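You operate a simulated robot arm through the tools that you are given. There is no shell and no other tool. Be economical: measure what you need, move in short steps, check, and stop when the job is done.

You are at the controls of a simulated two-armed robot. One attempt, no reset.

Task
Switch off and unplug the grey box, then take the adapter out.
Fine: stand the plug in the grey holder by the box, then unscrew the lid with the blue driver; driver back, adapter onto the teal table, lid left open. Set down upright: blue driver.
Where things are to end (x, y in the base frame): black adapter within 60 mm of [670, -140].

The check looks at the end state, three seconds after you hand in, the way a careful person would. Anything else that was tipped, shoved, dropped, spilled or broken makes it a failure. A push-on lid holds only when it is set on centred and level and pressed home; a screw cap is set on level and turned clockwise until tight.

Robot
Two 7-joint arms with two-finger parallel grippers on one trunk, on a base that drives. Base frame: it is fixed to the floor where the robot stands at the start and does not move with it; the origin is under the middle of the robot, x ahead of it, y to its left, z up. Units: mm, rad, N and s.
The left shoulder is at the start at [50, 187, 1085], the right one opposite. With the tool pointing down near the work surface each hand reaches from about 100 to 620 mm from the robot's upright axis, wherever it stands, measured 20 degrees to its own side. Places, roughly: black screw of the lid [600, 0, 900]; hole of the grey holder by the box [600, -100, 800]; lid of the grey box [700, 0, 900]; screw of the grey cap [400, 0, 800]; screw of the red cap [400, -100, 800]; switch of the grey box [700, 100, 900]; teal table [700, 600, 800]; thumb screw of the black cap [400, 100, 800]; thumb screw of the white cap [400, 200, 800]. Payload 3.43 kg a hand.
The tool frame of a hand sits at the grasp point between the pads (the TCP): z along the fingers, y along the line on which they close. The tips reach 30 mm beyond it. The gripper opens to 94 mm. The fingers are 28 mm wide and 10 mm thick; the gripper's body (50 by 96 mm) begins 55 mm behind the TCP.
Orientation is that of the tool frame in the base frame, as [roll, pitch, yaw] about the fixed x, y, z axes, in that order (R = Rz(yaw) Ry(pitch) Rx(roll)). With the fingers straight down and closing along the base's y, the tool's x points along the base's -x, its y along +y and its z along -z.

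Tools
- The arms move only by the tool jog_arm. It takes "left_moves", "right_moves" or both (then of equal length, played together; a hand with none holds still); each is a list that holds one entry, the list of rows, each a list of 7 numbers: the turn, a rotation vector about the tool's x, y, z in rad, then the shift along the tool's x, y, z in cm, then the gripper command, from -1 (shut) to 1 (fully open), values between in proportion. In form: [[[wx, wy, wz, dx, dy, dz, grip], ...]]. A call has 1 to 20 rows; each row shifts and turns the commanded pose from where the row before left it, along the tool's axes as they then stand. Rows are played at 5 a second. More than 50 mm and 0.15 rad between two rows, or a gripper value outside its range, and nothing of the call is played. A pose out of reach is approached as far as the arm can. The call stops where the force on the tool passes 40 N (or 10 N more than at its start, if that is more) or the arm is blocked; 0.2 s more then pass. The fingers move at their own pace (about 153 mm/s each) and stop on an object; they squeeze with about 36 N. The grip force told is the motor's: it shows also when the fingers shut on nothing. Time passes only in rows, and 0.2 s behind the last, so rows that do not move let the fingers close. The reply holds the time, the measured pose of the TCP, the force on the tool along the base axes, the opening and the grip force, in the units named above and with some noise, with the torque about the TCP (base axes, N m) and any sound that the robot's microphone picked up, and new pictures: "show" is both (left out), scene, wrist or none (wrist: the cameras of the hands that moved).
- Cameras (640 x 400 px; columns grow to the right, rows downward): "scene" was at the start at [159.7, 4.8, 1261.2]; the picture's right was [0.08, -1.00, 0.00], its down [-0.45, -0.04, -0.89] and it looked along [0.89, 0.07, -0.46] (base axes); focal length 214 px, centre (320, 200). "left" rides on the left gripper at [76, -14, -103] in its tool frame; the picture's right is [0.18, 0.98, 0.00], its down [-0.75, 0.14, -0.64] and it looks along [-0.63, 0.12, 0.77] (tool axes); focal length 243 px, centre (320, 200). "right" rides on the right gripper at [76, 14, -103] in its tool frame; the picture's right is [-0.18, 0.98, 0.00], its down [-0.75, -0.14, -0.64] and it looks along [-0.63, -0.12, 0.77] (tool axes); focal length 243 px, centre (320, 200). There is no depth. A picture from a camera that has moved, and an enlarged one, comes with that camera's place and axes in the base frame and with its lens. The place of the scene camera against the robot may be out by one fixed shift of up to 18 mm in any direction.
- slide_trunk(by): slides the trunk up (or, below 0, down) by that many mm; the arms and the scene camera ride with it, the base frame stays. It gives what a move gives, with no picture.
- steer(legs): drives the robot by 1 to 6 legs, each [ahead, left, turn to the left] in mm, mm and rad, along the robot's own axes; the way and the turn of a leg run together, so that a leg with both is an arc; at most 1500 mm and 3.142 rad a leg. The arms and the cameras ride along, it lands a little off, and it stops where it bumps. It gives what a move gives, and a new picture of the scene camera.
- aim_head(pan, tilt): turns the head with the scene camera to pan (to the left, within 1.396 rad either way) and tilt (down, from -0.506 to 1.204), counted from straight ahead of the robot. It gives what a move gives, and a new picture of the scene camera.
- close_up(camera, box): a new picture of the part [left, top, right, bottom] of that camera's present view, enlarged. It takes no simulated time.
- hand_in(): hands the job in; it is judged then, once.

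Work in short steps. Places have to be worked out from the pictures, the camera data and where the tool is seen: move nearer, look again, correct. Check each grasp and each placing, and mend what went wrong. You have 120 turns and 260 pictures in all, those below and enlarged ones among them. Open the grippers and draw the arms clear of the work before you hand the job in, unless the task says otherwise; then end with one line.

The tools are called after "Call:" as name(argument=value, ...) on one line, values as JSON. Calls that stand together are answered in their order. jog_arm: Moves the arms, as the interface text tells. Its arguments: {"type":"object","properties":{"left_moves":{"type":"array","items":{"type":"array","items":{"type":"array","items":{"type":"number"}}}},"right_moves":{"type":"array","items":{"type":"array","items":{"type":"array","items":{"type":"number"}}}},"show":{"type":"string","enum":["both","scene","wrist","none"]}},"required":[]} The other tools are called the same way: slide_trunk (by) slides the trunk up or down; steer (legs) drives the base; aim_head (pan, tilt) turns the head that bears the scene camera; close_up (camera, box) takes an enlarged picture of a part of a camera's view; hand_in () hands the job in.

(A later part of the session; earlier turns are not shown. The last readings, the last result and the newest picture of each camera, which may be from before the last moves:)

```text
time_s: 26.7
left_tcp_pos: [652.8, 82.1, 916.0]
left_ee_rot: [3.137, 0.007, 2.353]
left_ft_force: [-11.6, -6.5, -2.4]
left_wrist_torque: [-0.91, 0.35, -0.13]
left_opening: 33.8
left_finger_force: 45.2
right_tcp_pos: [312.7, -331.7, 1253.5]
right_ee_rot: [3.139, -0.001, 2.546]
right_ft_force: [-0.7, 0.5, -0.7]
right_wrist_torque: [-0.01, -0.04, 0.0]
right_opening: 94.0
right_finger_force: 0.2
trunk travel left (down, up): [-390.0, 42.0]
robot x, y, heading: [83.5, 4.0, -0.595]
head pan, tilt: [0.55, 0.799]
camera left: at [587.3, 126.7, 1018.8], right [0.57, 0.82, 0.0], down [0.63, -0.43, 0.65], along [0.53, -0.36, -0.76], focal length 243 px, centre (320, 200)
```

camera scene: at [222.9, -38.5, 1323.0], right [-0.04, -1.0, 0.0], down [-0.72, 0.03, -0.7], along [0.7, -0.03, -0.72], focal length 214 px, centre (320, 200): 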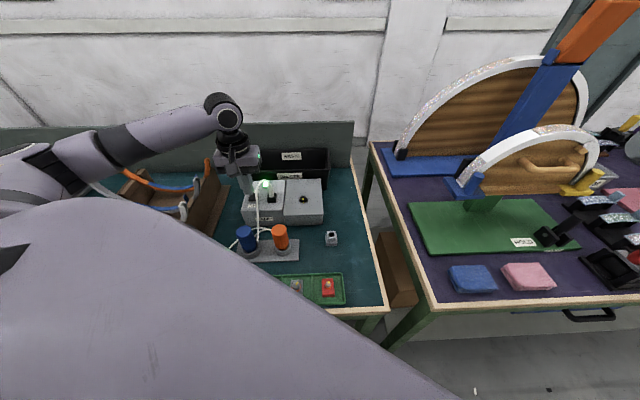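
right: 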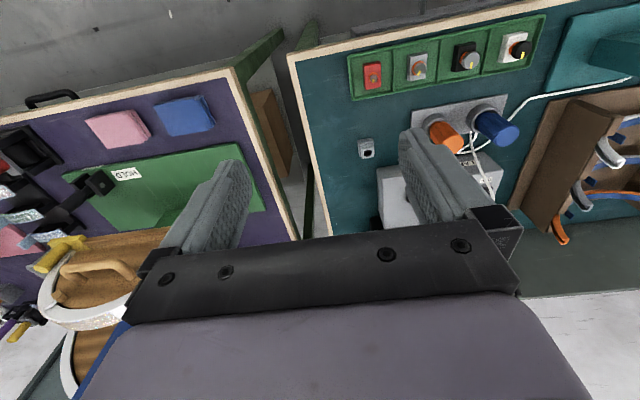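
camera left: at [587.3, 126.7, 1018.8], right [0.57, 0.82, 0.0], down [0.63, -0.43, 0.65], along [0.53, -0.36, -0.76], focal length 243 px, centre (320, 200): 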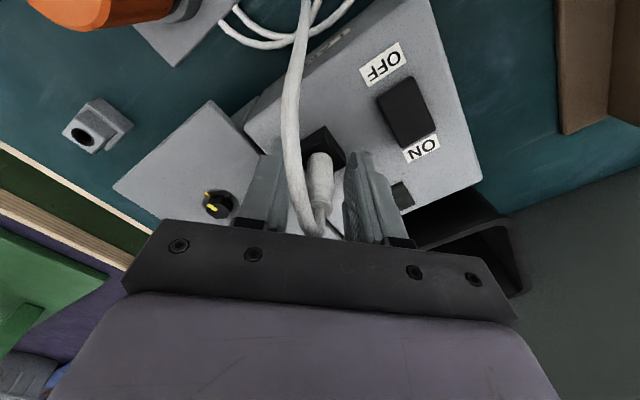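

It stopped at 34 mm: the tips caught the black socket block's corners. I reopen, rise 13 mm, and close again.

Call:
jog_arm(left_moves=[[[0, 0, 0, 0, 0, 0, -0.1], [0, 0, 0, 0, 0, 0, -0.1], [0, 0, 0, 0, 0, -1.3, -0.1], [0, 0, 0, 0, 0, 0, -1], [0, 0, 0, 0, 0, 0, -1], [0, 0, 0, 0, 0, 0, -1]]], show="wrist")

```text
time_s: 28.1
left_tcp_pos: [652.9, 82.3, 930.8]
left_ee_rot: [3.138, 0.006, 2.355]
left_ft_force: [-9.7, -8.7, -2.0]
left_wrist_torque: [-0.31, 0.26, 0.04]
left_opening: 13.3
left_finger_force: 35.5
right_tcp_pos: [312.6, -331.9, 1254.1]
right_ee_rot: [3.139, -0.003, 2.547]
right_ft_force: [0.1, 1.1, 1.2]
right_wrist_torque: [-0.03, 0.01, 0.02]
right_opening: 94.3
right_finger_force: 0.1
trunk travel left (down, up): [-390.0, 42.0]
robot x, y, heading: [88.4, 2.7, -0.593]
head pan, tilt: [0.55, 0.799]
camera left: at [588.0, 126.0, 1032.6], right [0.57, 0.82, 0.0], down [0.63, -0.43, 0.65], along [0.54, -0.36, -0.76], focal length 243 px, centre (320, 200)
```

left: 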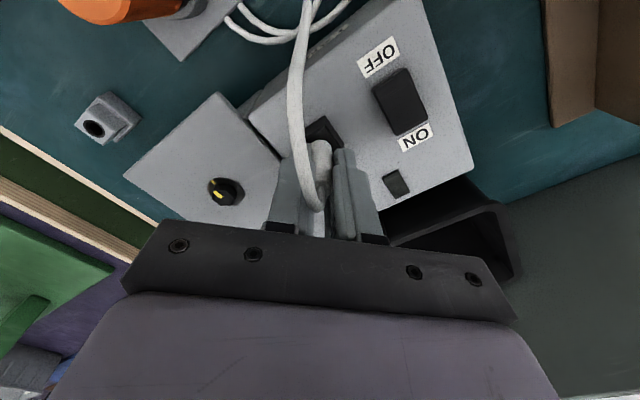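

Gripped at 13 mm (plug body). There's a slight sideways load; I ease it and pull straight up.

Call:
jog_arm(left_moves=[[[0, 0, 0, 0, -0.2, 0, -1], [0, 0, 0, 0, 0, -0.4, -1], [0, 0, 0, 0, 0, -0.6, -1], [0, 0, 0, 0, 0, -1, -1], [0, 0, 0, 0, 0, -2, -1], [0, 0, 0, 0, 0, -2, -1]]])

```text
time_s: 29.5
left_tcp_pos: [653.9, 81.7, 989.6]
left_ee_rot: [3.132, 0.006, 2.357]
left_ft_force: [0.0, -0.3, -0.4]
left_wrist_torque: [-0.01, 0.0, -0.02]
left_opening: 13.2
left_finger_force: 35.7
right_tcp_pos: [313.5, -332.7, 1254.3]
right_ee_rot: [3.141, -0.003, 2.546]
right_ft_force: [-0.6, 0.5, 0.1]
right_wrist_torque: [0.0, 0.05, 0.01]
right_opening: 94.0
right_finger_force: 0.0
trunk travel left (down, up): [-390.0, 42.0]
robot x, y, heading: [88.0, -0.1, -0.595]
head pan, tilt: [0.55, 0.799]
camera scene: at [222.9, -38.7, 1323.0], right [-0.04, -1.0, 0.0], down [-0.72, 0.03, -0.7], along [0.7, -0.03, -0.72], focal length 214 px, centre (320, 200)
camera left: at [587.4, 125.8, 1091.5], right [0.56, 0.83, 0.01], down [0.63, -0.43, 0.65], along [0.54, -0.36, -0.76], focal length 243 px, centre (320, 200)
```

scene: 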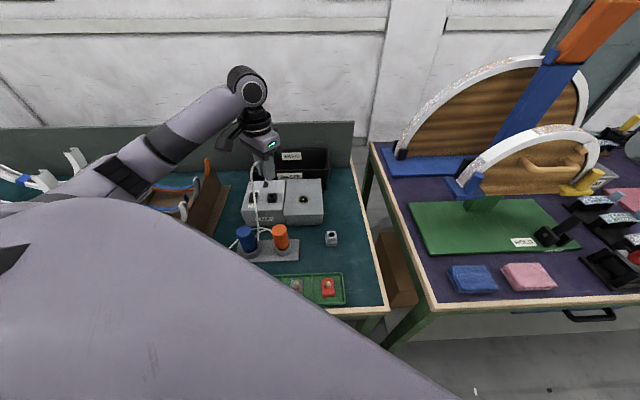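
left: 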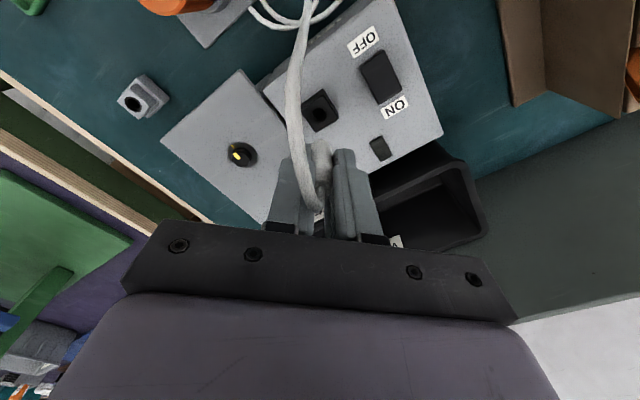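

Unplugged cleanly. From three left views the holder hole is at about (551,−83,831). I carry the plug above it.

Call:
jog_arm(left_moves=[[[0, 0, 0, -0.88, -3.79, 0, -1], [0, 0, 0, -0.88, -3.79, 0, -1], [0, 0, 0, -0.88, -3.79, 0, -1], [0, 0, 0, -0.88, -3.79, 1, -1], [0, 0, 0, -0.88, -3.79, 2, -1], [0, 0, 0, 0, 0, 2, -1], [0, 0, 0, 0, 0, 0, -1]]])

Call:
close_up(camera="scene", box=[260, 150, 380, 260])

Call:
close_up(camera="left", box=[250, 100, 400, 240])

```text
time_s: 31.1
left_tcp_pos: [553.1, -83.6, 939.1]
left_ee_rot: [3.135, 0.01, 2.357]
left_ft_force: [-0.1, -0.4, 0.6]
left_wrist_torque: [-0.01, 0.0, -0.04]
left_opening: 13.3
left_finger_force: 35.7
right_tcp_pos: [313.0, -332.3, 1254.0]
right_ee_rot: [3.139, -0.001, 2.546]
right_ft_force: [-0.4, 0.3, -0.2]
right_wrist_torque: [0.0, 0.02, 0.0]
right_opening: 94.0
right_finger_force: 0.2
trunk travel left (down, up): [-390.0, 42.0]
robot x, y, heading: [82.6, 0.6, -0.592]
head pan, tilt: [0.55, 0.799]
camera scene: at [222.9, -38.6, 1323.0], right [-0.04, -1.0, 0.0], down [-0.72, 0.03, -0.7], along [0.7, -0.03, -0.72], focal length 214 px, centre (320, 200)
camera left: at [486.6, -38.9, 1040.6], right [0.56, 0.83, 0.01], down [0.63, -0.43, 0.65], along [0.54, -0.36, -0.76], focal length 243 px, centre (320, 200)
```

scene: 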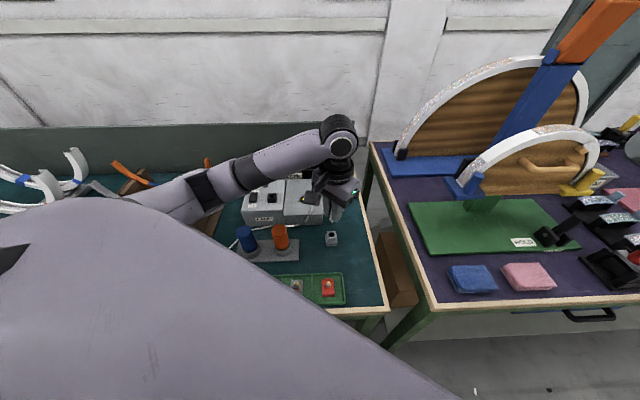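
left: 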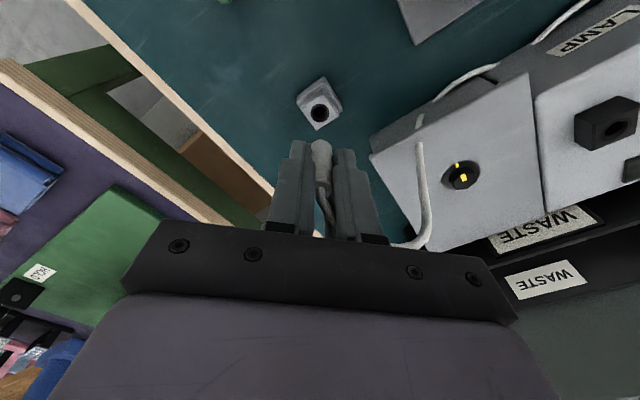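

```text
3.64 times, centred on (320, 205) of scene
camera zoom: at [222.9, -38.6, 1323.0], right [-0.04, -1.0, 0.0], down [-0.72, 0.03, -0.7], along [0.7, -0.03, -0.72], focal length 780 px, centre (320, 182)
```

zoom: 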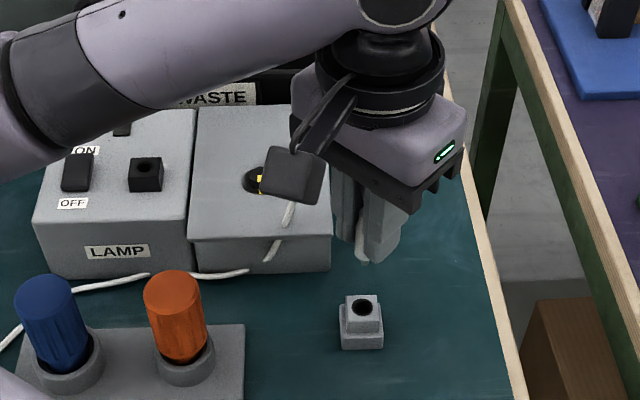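

```text
2.86 times, centred on (325, 170) of left
camera zoom: at [486.6, -38.9, 1040.6], right [0.56, 0.83, 0.01], down [0.63, -0.43, 0.65], along [0.54, -0.36, -0.76], focal length 693 px, centre (306, 286)
```

zoom: 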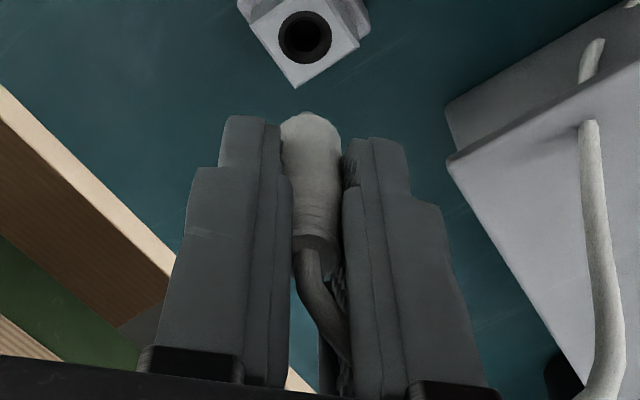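

The hole is ≈(552,−83,831) with ~16 mm bore; the plug end protrudes ~50 mm below the TCP. I correct sideways by 1.5 mm and lower to just above the hole, then check.

Call:
jog_arm(left_moves=[[[0, 0, 0, 0, -0.15, 2.0, -1], [0, 0, 0, 0, 0, 2.0, -1], [0, 0, 0, 0, 0, 0, -1], [0, 0, 0, 0, 0, 0, -1]]], show="none")

Call:
close_up(camera="scene", box=[305, 190, 365, 250])

Call:
close_up(camera="left", box=[250, 60, 400, 200])

```text
time_s: 32.1
left_tcp_pos: [551.7, -84.0, 900.8]
left_ee_rot: [3.133, 0.009, 2.358]
left_ft_force: [0.2, 0.3, -0.6]
left_wrist_torque: [0.0, -0.02, 0.0]
left_opening: 13.2
left_finger_force: 36.3
right_tcp_pos: [312.8, -331.0, 1254.0]
right_ee_rot: [3.141, -0.002, 2.545]
right_ft_force: [0.6, -0.3, -0.4]
right_wrist_torque: [-0.04, 0.03, 0.01]
right_opening: 94.1
right_finger_force: 0.1
trunk travel left (down, up): [-390.0, 42.0]
robot x, y, heading: [85.2, -0.2, -0.594]
head pan, tilt: [0.55, 0.799]
```

```text
6.67 times, centred on (335, 220) of scene
camera zoom: at [223.0, -38.6, 1323.0], right [-0.04, -1.0, 0.0], down [-0.72, 0.03, -0.7], along [0.7, -0.03, -0.72], focal length 1430 px, centre (220, 67)
```

zoom: 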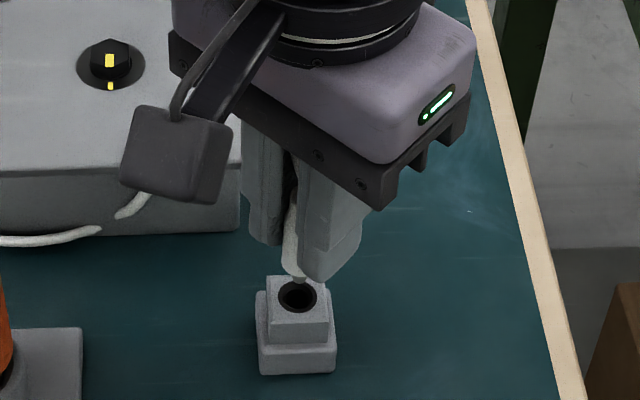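

```text
2.86 times, centred on (325, 130) of left
camera zoom: at [485.2, -39.5, 1001.5], right [0.56, 0.83, 0.01], down [0.63, -0.43, 0.65], along [0.54, -0.36, -0.76], focal length 693 px, centre (306, 400)
```

zoom: 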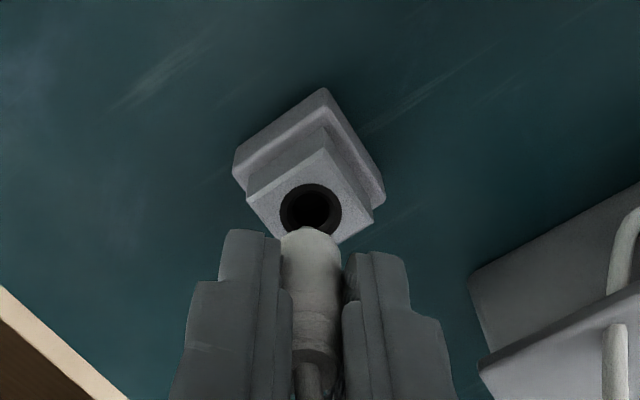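

Sideways alignment looks right from the left camera. I lower 10 mm more and look again from both sides.

Call:
jog_arm(left_moves=[[[0, 0, 0, 0, 0, 0.5, -1], [0, 0, 0, 0, 0, 0.5, -1], [0, 0, 0, 0, 0, 0, -1]]], show="none")

Call:
close_up(camera="scene", box=[315, 215, 355, 245])

Call:
close_up(camera="left", box=[280, 90, 360, 160])

```text
time_s: 32.9
left_tcp_pos: [550.6, -83.6, 888.4]
left_ee_rot: [3.135, 0.007, 2.358]
left_ft_force: [-1.0, -0.5, 0.9]
left_wrist_torque: [-0.01, -0.01, -0.01]
left_opening: 13.0
left_finger_force: 36.2
right_tcp_pos: [314.0, -332.6, 1254.0]
right_ee_rot: [3.139, -0.003, 2.546]
right_ft_force: [-0.3, 0.5, 0.2]
right_wrist_torque: [0.02, 0.01, -0.01]
right_opening: 94.1
right_finger_force: 0.0
trunk travel left (down, up): [-390.0, 42.0]
robot x, y, heading: [83.8, -1.8, -0.598]
head pan, tilt: [0.55, 0.799]
```

```text
13.33 times, centred on (335, 230) of scene
camera zoom: at [223.0, -38.6, 1323.0], right [-0.04, -1.0, 0.0], down [-0.72, 0.03, -0.7], along [0.7, -0.03, -0.72], focal length 2860 px, centre (120, -200)
```

zoom: 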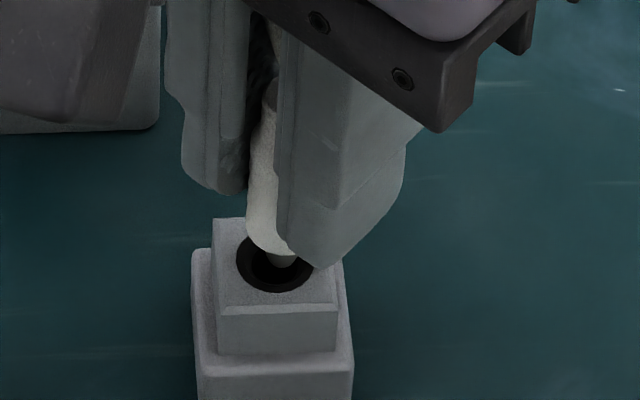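

```text
5.71 times, centred on (320, 125) of left
camera zoom: at [484.8, -40.3, 990.4], right [0.56, 0.83, 0.01], down [0.63, -0.43, 0.65], along [0.54, -0.36, -0.76], focal length 1386 px, centre (320, 629)
```

zoom: 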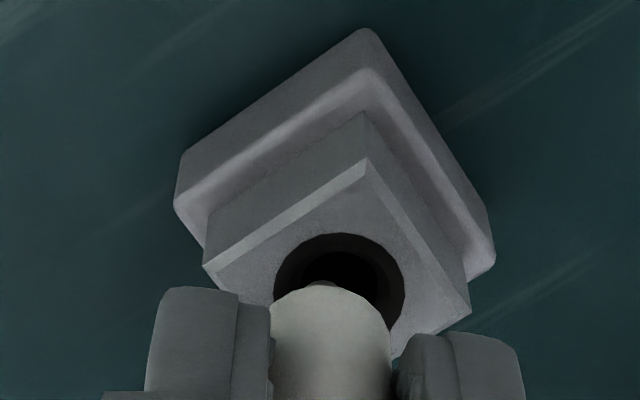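

The pin is right at the bore, ~1.2 mm off sideways. I correct and lower gently until it seats.

Call:
jog_arm(left_moves=[[[0, 0, 0, 0, 0.12, 0, -1], [0, 0, 0, 0, 0, 0.4, -1], [0, 0, 0, 0, 0, 0.4, -1], [0, 0, 0, 0, 0, 0.3, -1], [0, 0, 0, 0, 0, 0, -1]]], show="none")

Call:
close_up(camera="scene", box=[315, 215, 355, 245])

Call:
close_up(camera="left", box=[280, 90, 360, 160])

```text
time_s: 34.1
left_tcp_pos: [552.0, -82.5, 878.9]
left_ee_rot: [3.135, 0.009, 2.357]
left_ft_force: [5.0, -1.0, 1.7]
left_wrist_torque: [-0.04, -0.19, -0.01]
left_opening: 13.4
left_finger_force: 35.5
right_tcp_pos: [314.3, -331.4, 1254.0]
right_ee_rot: [3.139, -0.003, 2.546]
right_ft_force: [-0.3, -0.1, -0.2]
right_wrist_torque: [0.01, 0.01, -0.02]
right_opening: 94.0
right_finger_force: 0.0
trunk travel left (down, up): [-390.0, 42.0]
robot x, y, heading: [82.8, -2.2, -0.591]
head pan, tilt: [0.55, 0.799]
```

```text
13.33 times, centred on (335, 230) of scene
camera zoom: at [223.0, -38.5, 1323.0], right [-0.04, -1.0, 0.0], down [-0.72, 0.03, -0.7], along [0.7, -0.03, -0.72], focal length 2860 px, centre (120, -200)
```

zoom: 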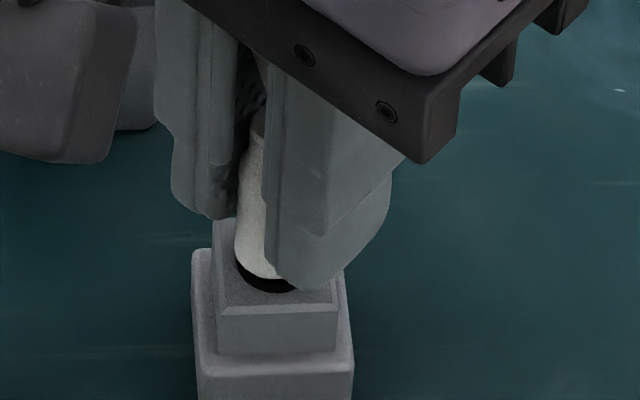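

```text
5.71 times, centred on (320, 125) of left
camera zoom: at [485.8, -38.4, 980.5], right [0.56, 0.83, 0.01], down [0.63, -0.43, 0.65], along [0.54, -0.36, -0.76], focal length 1386 px, centre (320, 629)
```

zoom: 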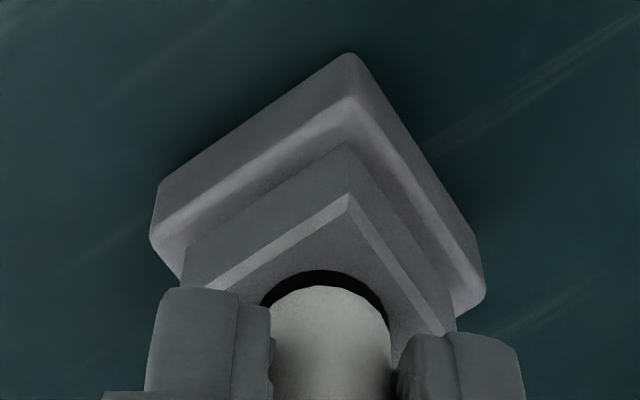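

The pin is entering; a light +x force suggests moving 1 mm in +x. I continue down until it seats.

Call:
jog_arm(left_moves=[[[0, 0, 0, -0.08, 0.06, 0.3, -1], [0, 0, 0, 0, 0, 0.3, -1], [0, 0, 0, 0, 0, 0.3, -1], [0, 0, 0, 0, 0, 0.3, -1], [0, 0, 0, 0, 0, 0, -1]]], show="none")

Call:
close_up(camera="scene", box=[315, 215, 355, 245])

Call:
close_up(camera="left", box=[280, 90, 360, 160])

```text
time_s: 35.3
left_tcp_pos: [552.5, -83.1, 869.6]
left_ee_rot: [3.134, 0.017, 2.358]
left_ft_force: [-3.3, 5.8, 38.3]
left_wrist_torque: [0.17, 0.18, 0.02]
left_opening: 13.4
left_finger_force: 35.7
right_tcp_pos: [311.7, -330.5, 1254.4]
right_ee_rot: [3.14, 0.002, 2.545]
right_ft_force: [-0.6, 0.4, -0.2]
right_wrist_torque: [0.0, -0.01, 0.0]
right_opening: 93.8
right_finger_force: 0.1
trunk travel left (down, up): [-390.0, 42.0]
robot x, y, heading: [83.2, -1.7, -0.595]
head pan, tilt: [0.55, 0.799]
```

```text
13.33 times, centred on (335, 230) of scene
camera zoom: at [220.5, -37.4, 1323.7], right [-0.04, -1.0, 0.0], down [-0.71, 0.03, -0.7], along [0.7, -0.03, -0.71], focal length 2860 px, centre (120, -200)
```

zoom: 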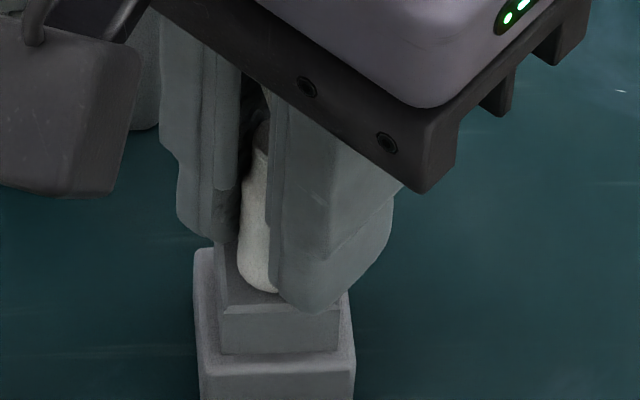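

```text
5.71 times, centred on (320, 125) of left
camera zoom: at [486.3, -38.5, 970.4], right [0.56, 0.83, 0.0], down [0.62, -0.43, 0.66], along [0.54, -0.37, -0.76], focal length 1386 px, centre (320, 629)
```

zoom: 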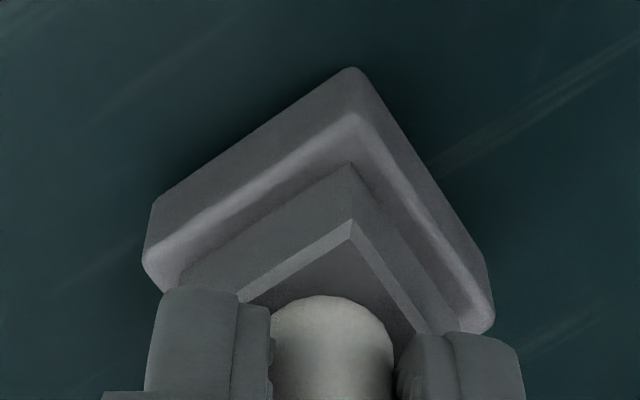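

Force rose to 38 N with the black ring covered: seated. I ease off, open and rise.

Call:
jog_arm(left_moves=[[[0, 0, 0, 0, 0, -0.2, -1], [0, 0, 0, 0, 0, 0, -0.7], [0, 0, 0, 0, 0, 0, -0.1], [0, 0, 0, 0, 0, 0, -0.1], [0, 0, 0, 0, 0, -3, -0.1], [0, 0, 0, 0, 0, -4, -0.1], [0, 0, 0, 0, 0, -4, -0.1], [0, 0, 0, 0, 0, 0, -0.1]]], show="wrist")

Call:
close_up(camera="scene", box=[220, 170, 380, 270])

```text
time_s: 37.1
left_tcp_pos: [553.1, -81.9, 978.7]
left_ee_rot: [3.136, 0.008, 2.358]
left_ft_force: [0.1, -0.1, 0.2]
left_wrist_torque: [-0.01, 0.01, 0.0]
left_opening: 42.1
left_finger_force: 0.1
right_tcp_pos: [313.5, -331.2, 1253.5]
right_ee_rot: [3.14, 0.0, 2.546]
right_ft_force: [0.8, -0.5, 1.2]
right_wrist_torque: [0.01, 0.03, -0.02]
right_opening: 93.9
right_finger_force: 0.1
trunk travel left (down, up): [-390.0, 42.0]
robot x, y, heading: [88.6, 0.6, -0.587]
head pan, tilt: [0.55, 0.799]
camera left: at [486.6, -37.4, 1079.8], right [0.56, 0.83, 0.01], down [0.63, -0.43, 0.65], along [0.54, -0.36, -0.76], focal length 243 px, centre (320, 200)
```

left: 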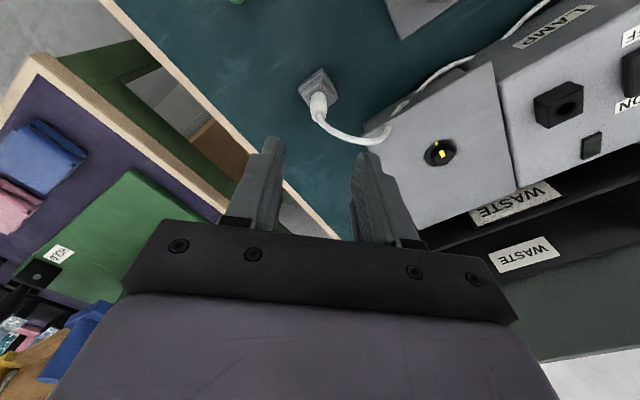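

```text
4.00 times, centred on (300, 220) of scene
camera zoom: at [223.0, -38.4, 1323.0], right [-0.04, -1.0, 0.0], down [-0.72, 0.03, -0.7], along [0.7, -0.03, -0.72], focal length 858 px, centre (400, 120)
```

zoom: 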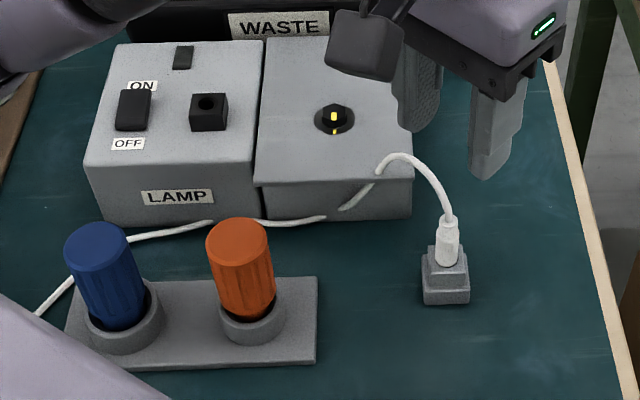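

The plug stands upright in the holder. Next the blue driver, whose top I triangulate at ≈(530,141,882); I move above it.

Call:
jog_arm(left_moves=[[[0, 0, 0, 0, 0, -3, 0.5], [0, 0, 0, 3.48, 2.83, 0, 0.5], [0, 0, 0, 3.48, 2.83, 0, 0.5], [0, 0, 0, 3.48, 2.83, 0, 0.5], [0, 0, 0, 3.48, 2.83, 0, 0.5], [0, 0, 0, 3.48, 2.83, 0, 0.5], [0, 0, 0, 0, 0, 0, 0.5]]])

Call:
close_up(camera="left", box=[230, 40, 410, 180])

```text
time_s: 38.7
left_tcp_pos: [522.7, 140.7, 1003.1]
left_ee_rot: [3.136, 0.01, 2.357]
left_ft_force: [0.5, 0.6, -0.5]
left_wrist_torque: [0.04, -0.01, 0.0]
left_opening: 70.8
left_finger_force: 0.1
right_tcp_pos: [313.9, -330.6, 1254.1]
right_ee_rot: [-3.141, -0.003, 2.545]
right_ft_force: [0.1, 0.4, 0.4]
right_wrist_torque: [0.01, -0.03, -0.01]
right_opening: 94.3
right_finger_force: 0.1
trunk travel left (down, up): [-390.0, 42.0]
robot x, y, heading: [83.9, -0.6, -0.593]
head pan, tilt: [0.55, 0.799]
camera scene: at [222.9, -38.1, 1323.0], right [-0.04, -1.0, 0.0], down [-0.72, 0.03, -0.7], along [0.7, -0.03, -0.72], focal length 214 px, centre (320, 200)
camera left: at [456.9, 185.7, 1105.2], right [0.57, 0.82, 0.0], down [0.63, -0.43, 0.65], along [0.54, -0.36, -0.76], focal length 243 px, centre (320, 200)
```

scene: 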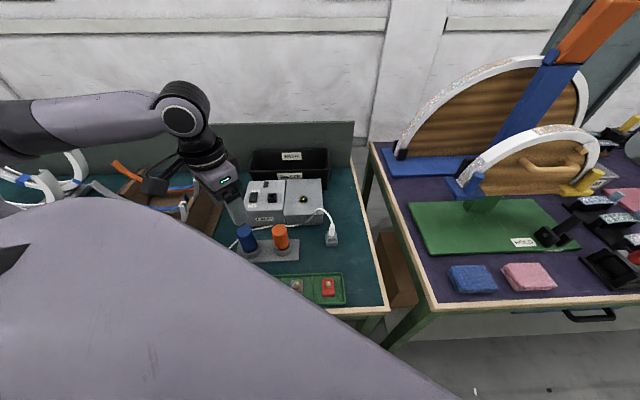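
left: 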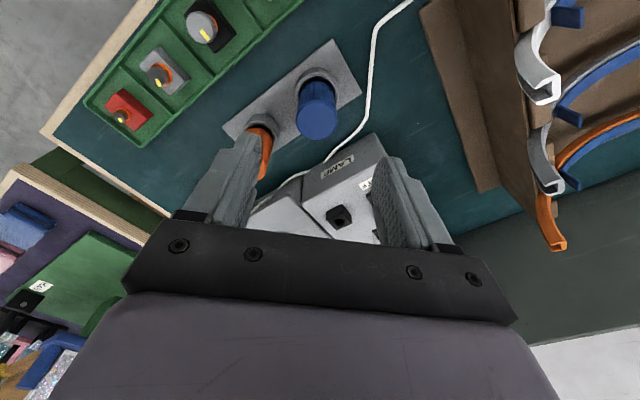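

```text
2.86 times, centred on (320, 110) of left
camera zoom: at [456.9, 185.7, 1105.2], right [0.57, 0.82, 0.0], down [0.63, -0.43, 0.65], along [0.54, -0.36, -0.76], focal length 693 px, centre (320, 457)
```

zoom: 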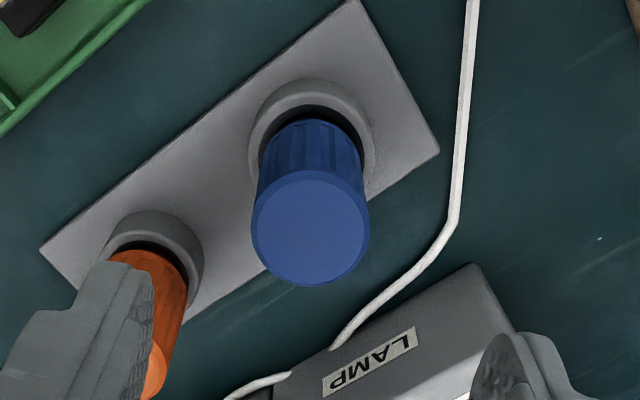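

Blue handle: 39 mm dia, axis ≈(530,134.5), top z≈882. I correct and descend part way (opening 70 mm) to check.

Call:
jog_arm(left_moves=[[[0, 0, 0, -0.95, -0.1, 2, 0.5], [0, 0, 0, 0, 0, 3, 0.5], [0, 0, 0, 0, 0, 1, 0.5], [0, 0, 0, 0, 0, 0, 0.5]]], show="wrist")

Call:
close_up(camera="scene", box=[210, 180, 310, 270])

```text
time_s: 39.7
left_tcp_pos: [531.2, 133.4, 946.4]
left_ee_rot: [3.134, 0.007, 2.357]
left_ft_force: [-0.2, -0.8, 0.4]
left_wrist_torque: [-0.02, -0.01, 0.01]
left_opening: 70.5
left_finger_force: 0.0
right_tcp_pos: [314.6, -331.8, 1254.6]
right_ee_rot: [3.141, -0.002, 2.547]
right_ft_force: [0.5, -0.5, 0.0]
right_wrist_torque: [0.01, -0.02, 0.02]
right_opening: 93.9
right_finger_force: 0.1
trunk travel left (down, up): [-390.0, 42.0]
robot x, y, heading: [83.3, 1.1, -0.589]
head pan, tilt: [0.55, 0.799]
camera left: at [465.5, 177.6, 1048.7], right [0.56, 0.83, 0.01], down [0.63, -0.43, 0.65], along [0.54, -0.36, -0.76], focal length 243 px, centre (320, 200)
```

left: 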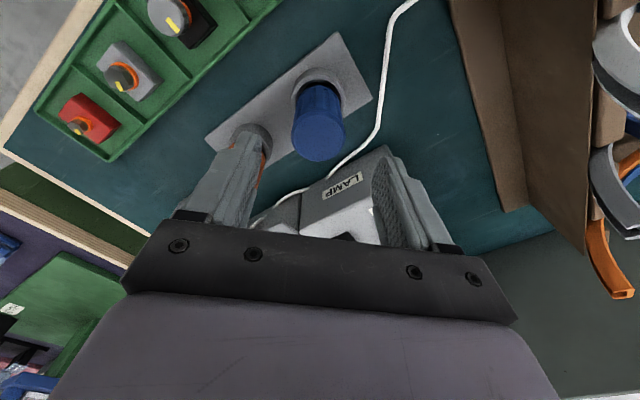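

```text
4.44 times, centred on (260, 225) of scene
camera zoom: at [223.0, -38.2, 1323.0], right [-0.04, -1.0, 0.0], down [-0.72, 0.03, -0.7], along [0.7, -0.03, -0.72], focal length 953 px, centre (587, 89)
```

zoom: 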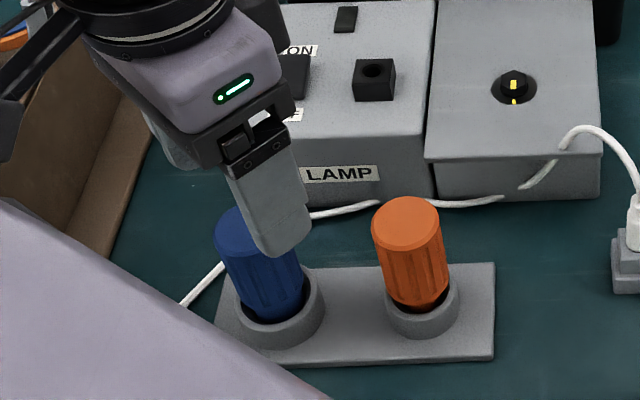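

Aligned with the handle. I descend to z≈866 and close.

Call:
jog_arm(left_moves=[[[0, 0, 0, 0, 0, 3, 0.5], [0, 0, 0, 0, 0, 3, 0.5], [0, 0, 0, 0, 0, 2, 0.5], [0, 0, 0, 0, 0, 0, 0.5], [0, 0, 0, 0, 0, 0, -1], [0, 0, 0, 0, 0, 0, -1], [0, 0, 0, 0, 0, 0, -1]]], show="wrist")

Call:
close_up(camera="scene", box=[210, 180, 310, 270])

```text
time_s: 41.3
left_tcp_pos: [533.0, 132.0, 866.8]
left_ee_rot: [3.138, 0.007, 2.358]
left_ft_force: [-5.8, -2.4, 0.4]
left_wrist_torque: [-0.18, 0.24, -0.03]
left_opening: 36.4
left_finger_force: 35.7
right_tcp_pos: [312.5, -331.4, 1253.8]
right_ee_rot: [3.14, -0.002, 2.547]
right_ft_force: [0.0, 0.0, -0.2]
right_wrist_torque: [-0.03, 0.02, -0.04]
right_opening: 93.9
right_finger_force: 0.1
trunk travel left (down, up): [-390.0, 42.0]
robot x, y, heading: [85.7, 1.8, -0.6]
head pan, tilt: [0.55, 0.799]
camera left: at [467.2, 176.1, 969.0], right [0.56, 0.83, 0.0], down [0.63, -0.43, 0.65], along [0.54, -0.36, -0.76], focal length 243 px, centre (320, 200)
```

left: 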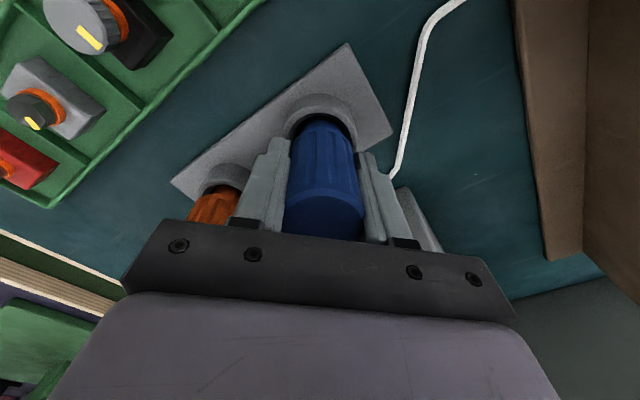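

```text
4.44 times, centred on (260, 225) of scene
camera zoom: at [222.9, -38.4, 1323.0], right [-0.04, -1.0, 0.0], down [-0.72, 0.03, -0.7], along [0.7, -0.03, -0.72], focal length 953 px, centre (587, 89)
```

zoom: 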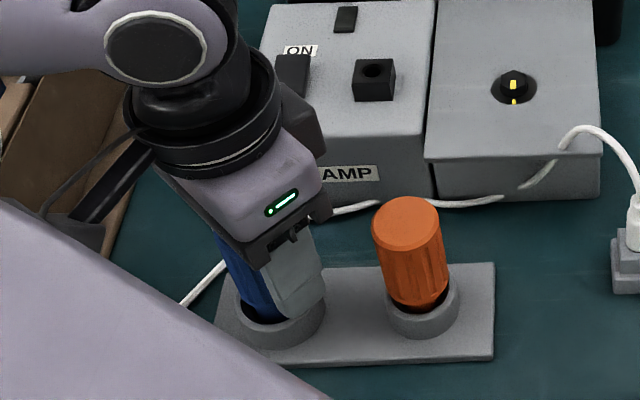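

Gripped (36 mm). I lift straight up and look at the shaft.

Call:
jog_arm(left_moves=[[[0, 0, 0, 0, 0, -2, -1], [0, 0, 0, 0, 0, -3, -1], [0, 0, 0, 0, 0, -4, -1], [0, 0, 0, 0, 0, -4, -1], [0, 0, 0, 0, 0, 0, -1]]], show="wrist")

Call:
close_up(camera="scene", box=[190, 140, 330, 270])

```text
time_s: 42.5
left_tcp_pos: [534.6, 132.0, 996.5]
left_ee_rot: [3.135, 0.007, 2.357]
left_ft_force: [0.1, 0.1, -1.7]
left_wrist_torque: [-0.03, -0.01, -0.01]
left_opening: 36.5
left_finger_force: 36.5
right_tcp_pos: [313.4, -331.4, 1254.1]
right_ee_rot: [3.14, -0.003, 2.545]
right_ft_force: [-0.3, 0.1, -0.5]
right_wrist_torque: [0.0, 0.0, 0.0]
right_opening: 93.9
right_finger_force: 0.0
trunk travel left (down, up): [-390.0, 42.0]
robot x, y, heading: [84.7, 2.6, -0.592]
head pan, tilt: [0.55, 0.799]
camera left: at [468.0, 175.4, 1100.3], right [0.56, 0.83, 0.01], down [0.63, -0.43, 0.65], along [0.54, -0.36, -0.76], focal length 243 px, centre (320, 200)
```

left: 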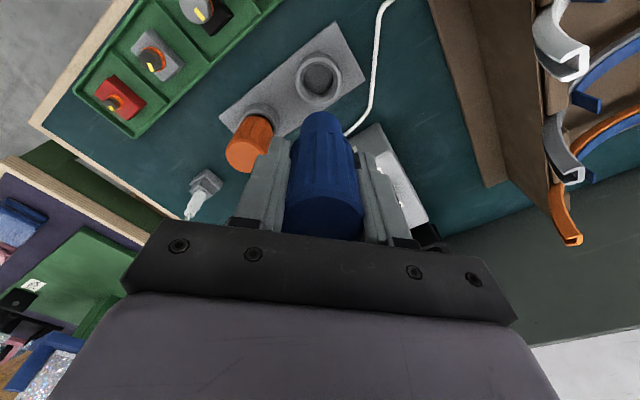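

```text
3.08 times, centred on (260, 205) of scene
camera zoom: at [223.0, -38.6, 1323.0], right [-0.04, -1.0, 0.0], down [-0.72, 0.03, -0.7], along [0.7, -0.03, -0.72], focal length 660 px, centre (505, 185)
```

zoom: 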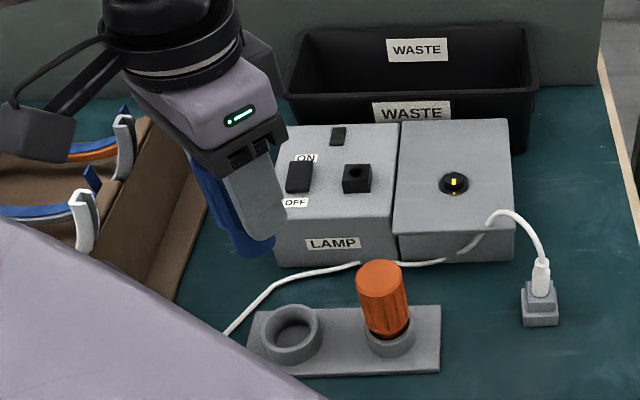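

The driver is a nut-driver shape (no thin shaft), ~68 mm below the TCP. I carry it above the lid screw, staying high.

Call:
jog_arm(left_moves=[[[0, 0, 0, -4.45, -0.5, -0.5, -1], [0, 0, 0, -4.45, -0.5, 0, -1], [0, 0, 0, -4.45, -0.5, 0, -1], [0, 0, 0, -4.45, -0.5, 0, -1], [0, 0, 0, 0, 0, 0, -1]]])

Call:
close_up(camera="left", box=[250, 50, 400, 200])

Call:
close_up(camera="scene", box=[240, 130, 340, 230])

```text
time_s: 43.7
left_tcp_pos: [644.8, -8.4, 1003.5]
left_ee_rot: [3.132, 0.007, 2.356]
left_ft_force: [-0.6, 0.3, -0.7]
left_wrist_torque: [0.04, 0.0, -0.04]
left_opening: 36.3
left_finger_force: 35.9
right_tcp_pos: [313.5, -331.2, 1252.8]
right_ee_rot: [3.139, -0.001, 2.547]
right_ft_force: [-0.8, 0.4, 0.7]
right_wrist_torque: [0.0, 0.0, 0.03]
right_opening: 94.1
right_finger_force: 0.1
trunk travel left (down, up): [-390.0, 42.0]
robot x, y, heading: [84.1, -3.2, -0.595]
head pan, tilt: [0.55, 0.799]
camera scene: at [223.0, -38.4, 1323.0], right [-0.04, -1.0, 0.0], down [-0.72, 0.03, -0.7], along [0.7, -0.03, -0.72], focal length 214 px, centre (320, 200)
camera left: at [579.0, 36.5, 1105.7], right [0.56, 0.83, 0.01], down [0.63, -0.43, 0.65], along [0.54, -0.36, -0.76], focal length 243 px, centre (320, 200)
```

scene: 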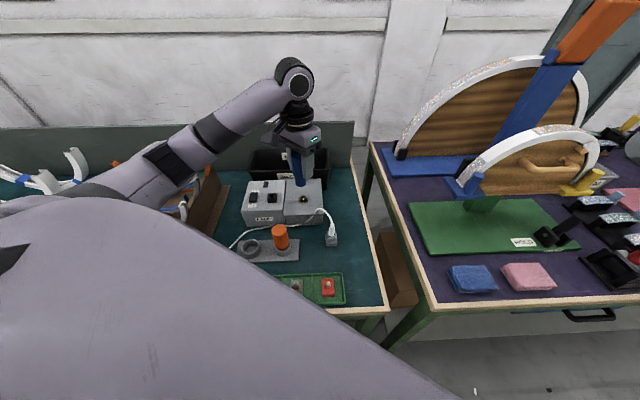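
left: 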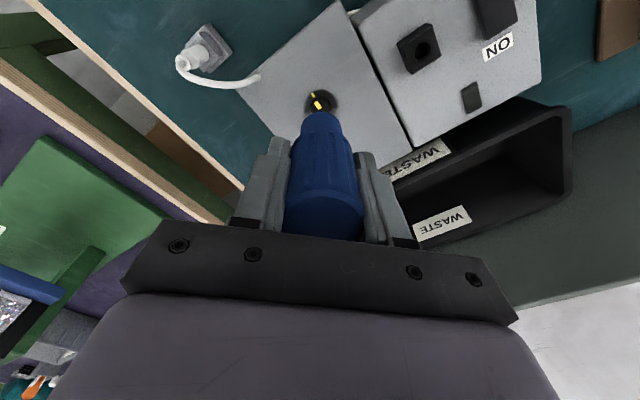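

```text
2.67 times, centred on (325, 125) of left
camera zoom: at [579.0, 36.5, 1105.7], right [0.56, 0.83, 0.01], down [0.63, -0.43, 0.65], along [0.54, -0.36, -0.76], focal length 647 px, centre (307, 400)
```

zoom: 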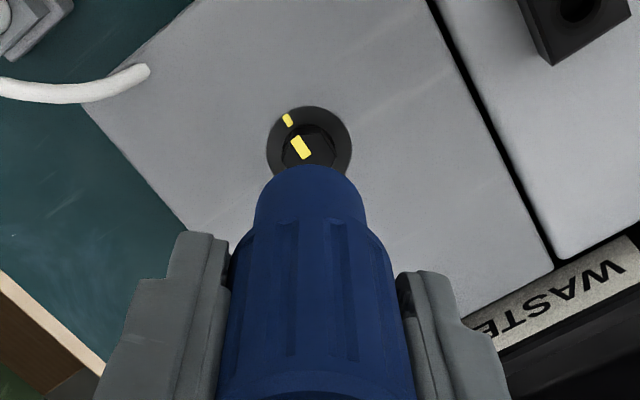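

```text
4.00 times, centred on (290, 180) of scene
camera zoom: at [223.0, -38.4, 1323.0], right [-0.04, -1.0, 0.0], down [-0.72, 0.03, -0.7], along [0.7, -0.03, -0.72], focal length 858 px, centre (440, 280)
```

zoom: 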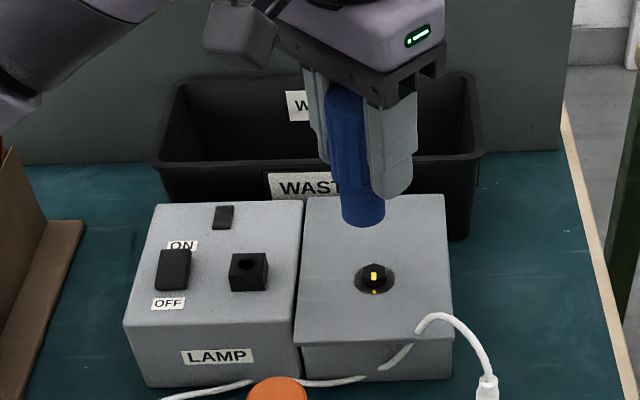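

Screw head ≈(646.5,−7.5, ~878); driver end ≈ z 937. I lower 35 mm to compare them closely from both cameras.

Call:
jog_arm(left_moves=[[[0, 0, 0, 0, 0, 2, -1], [0, 0, 0, 0, 0, 1.5, -1], [0, 0, 0, 0, 0, 0, -1]]], show="none")

Call:
close_up(camera="left", box=[270, 50, 370, 150])

Call:
close_up(camera="scene", box=[270, 160, 330, 220])

```text
time_s: 44.5
left_tcp_pos: [647.0, -8.2, 968.8]
left_ee_rot: [3.135, 0.008, 2.359]
left_ft_force: [0.5, -1.2, -1.0]
left_wrist_torque: [0.0, -0.01, 0.01]
left_opening: 36.5
left_finger_force: 36.1
right_tcp_pos: [314.0, -331.4, 1252.8]
right_ee_rot: [3.141, -0.002, 2.545]
right_ft_force: [-1.0, 0.6, -0.2]
right_wrist_torque: [0.0, 0.01, -0.01]
right_opening: 93.9
right_finger_force: 0.0
trunk travel left (down, up): [-390.0, 42.0]
robot x, y, heading: [85.5, -4.3, -0.589]
head pan, tilt: [0.55, 0.799]
```

```text
4.00 times, centred on (320, 100) of left
camera zoom: at [580.0, 36.7, 1070.4], right [0.56, 0.83, 0.01], down [0.63, -0.43, 0.65], along [0.54, -0.36, -0.76], focal length 970 px, centre (320, 600)
```

zoom: 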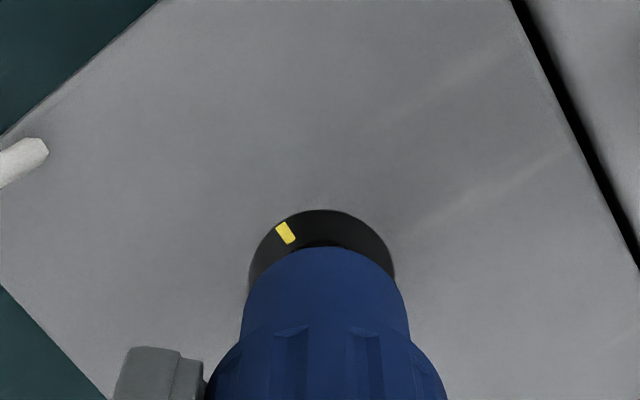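

```text
6.67 times, centred on (300, 190) of scene
camera zoom: at [223.0, -38.5, 1323.0], right [-0.04, -1.0, 0.0], down [-0.72, 0.03, -0.7], along [0.7, -0.03, -0.72], focal length 1430 px, centre (453, 267)
```

zoom: 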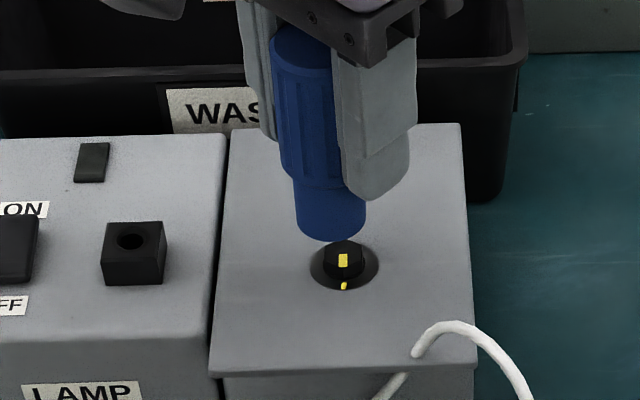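

In the scene view the driver end is ≈5 mm too far in +y while the left camera shows no sideways error; so the error lies along tool x. I shift −7 mm along tool x, lower 10 mm, and recheck.

Call:
jog_arm(left_moves=[[[0, 0, 0, -0.7, 0, 0, -1], [0, 0, 0, 0, 0, 1.0, -1], [0, 0, 0, 0, 0, 0, -1]]], show="none")

Call:
close_up(camera="left", box=[270, 50, 370, 150])

Call:
close_up(camera="scene", box=[280, 170, 320, 210])

```text
time_s: 45.3
left_tcp_pos: [652.5, -13.2, 959.5]
left_ee_rot: [3.134, 0.01, 2.357]
left_ft_force: [-0.5, -0.6, -0.9]
left_wrist_torque: [0.04, 0.01, -0.02]
left_opening: 36.5
left_finger_force: 36.2
right_tcp_pos: [312.5, -331.5, 1253.7]
right_ee_rot: [3.139, -0.003, 2.546]
right_ft_force: [-0.2, -0.4, 0.4]
right_wrist_torque: [0.01, 0.01, -0.03]
right_opening: 94.0
right_finger_force: 0.1
trunk travel left (down, up): [-390.0, 42.0]
robot x, y, heading: [84.7, 2.9, -0.591]
head pan, tilt: [0.55, 0.799]
```

```text
4.00 times, centred on (320, 100) of left
camera zoom: at [585.7, 31.7, 1061.2], right [0.56, 0.83, 0.01], down [0.63, -0.43, 0.65], along [0.54, -0.36, -0.76], focal length 970 px, centre (320, 600)
```

zoom: 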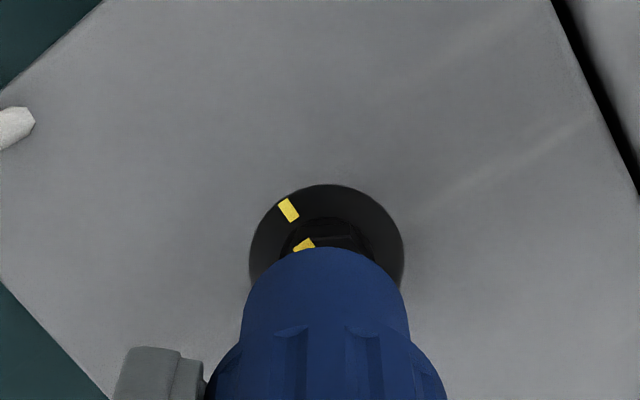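

```text
10.00 times, centred on (300, 190) of scene
camera zoom: at [223.0, -38.5, 1323.0], right [-0.04, -1.0, 0.0], down [-0.72, 0.03, -0.7], along [0.7, -0.03, -0.72], focal length 2145 px, centre (520, 300)
```

zoom: 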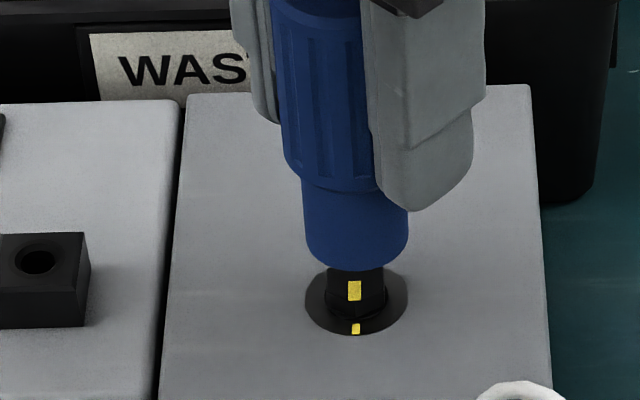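

Now aligned in both views. I lower in small steps to seat the driver on the screw.

Call:
jog_arm(left_moves=[[[0, 0, 0, 0, 0, 0.5, -1], [0, 0, 0, 0, 0, 0.5, -1], [0, 0, 0, 0, 0, 0.4, -1], [0, 0, 0, 0, 0, 0.3, -1], [0, 0, 0, 0, 0, 0.3, -1], [0, 0, 0, 0, 0, 0.3, -1], [0, 0, 0, 0, 0, 0, -1]]], show="none")

Call:
close_up(camera="left", box=[270, 50, 370, 150])

Call:
close_up(camera="scene", box=[280, 170, 320, 210])

```text
time_s: 46.9
left_tcp_pos: [650.2, -11.9, 936.1]
left_ee_rot: [3.136, 0.009, 2.357]
left_ft_force: [-2.7, 2.6, -1.2]
left_wrist_torque: [0.16, 0.09, 0.0]
left_opening: 36.5
left_finger_force: 35.9
right_tcp_pos: [314.1, -330.8, 1255.2]
right_ee_rot: [3.14, -0.001, 2.547]
right_ft_force: [0.5, 0.0, -1.0]
right_wrist_torque: [0.02, 0.0, 0.01]
right_opening: 93.7
right_finger_force: 0.0
trunk travel left (down, up): [-390.0, 42.0]
robot x, y, heading: [83.5, 0.8, -0.59]
head pan, tilt: [0.55, 0.799]
```

```text
4.00 times, centred on (320, 100) of left
camera zoom: at [585.5, 32.1, 1038.0], right [0.56, 0.83, 0.01], down [0.63, -0.43, 0.65], along [0.54, -0.36, -0.76], focal length 970 px, centre (320, 600)
```

zoom: 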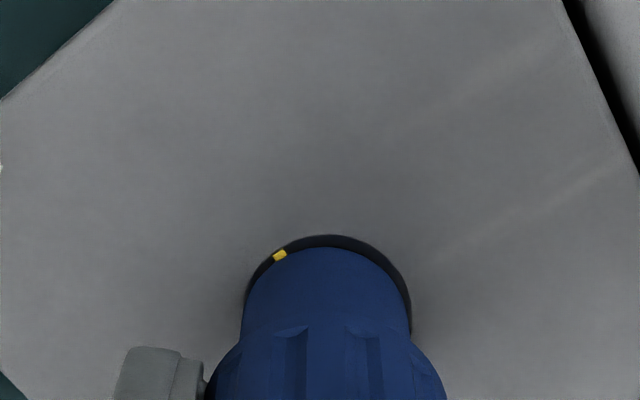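

```text
10.00 times, centred on (300, 190) of scene
camera zoom: at [222.9, -38.1, 1323.0], right [-0.04, -1.0, 0.0], down [-0.72, 0.03, -0.7], along [0.7, -0.03, -0.72], focal length 2145 px, centre (520, 300)
```

zoom: 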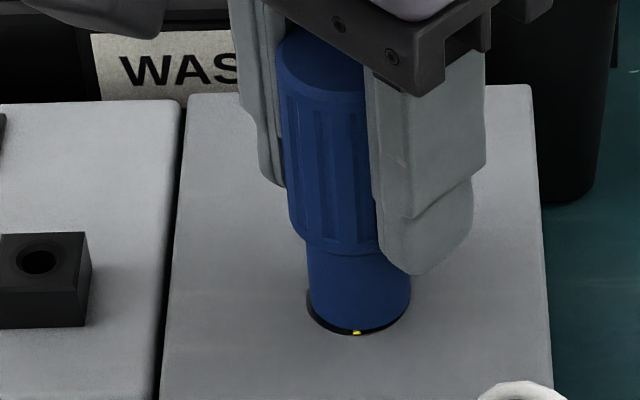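

The driver slipped over the hex. I press lightly down to full seating.

Call:
jog_arm(left_moves=[[[0, 0, 0, 0, 0, 0.2, -1], [0, 0, 0, 0, 0, 0.2, -1], [0, 0, 0, 0, 0, 0.2, -1], [0, 0, 0, 0, 0, 0, -1]]], show="none")

```text
time_s: 47.9
left_tcp_pos: [650.9, -11.7, 934.3]
left_ee_rot: [3.132, 0.014, 2.357]
left_ft_force: [-6.0, 9.7, 27.9]
left_wrist_torque: [0.16, 0.38, -0.05]
left_opening: 36.5
left_finger_force: 35.9
right_tcp_pos: [311.4, -329.9, 1254.4]
right_ee_rot: [3.14, 0.001, 2.548]
right_ft_force: [-0.6, 0.7, -0.3]
right_wrist_torque: [-0.03, 0.01, -0.01]
right_opening: 93.9
right_finger_force: 0.1
trunk travel left (down, up): [-390.0, 42.0]
robot x, y, heading: [85.7, 0.3, -0.595]
head pan, tilt: [0.55, 0.799]
```

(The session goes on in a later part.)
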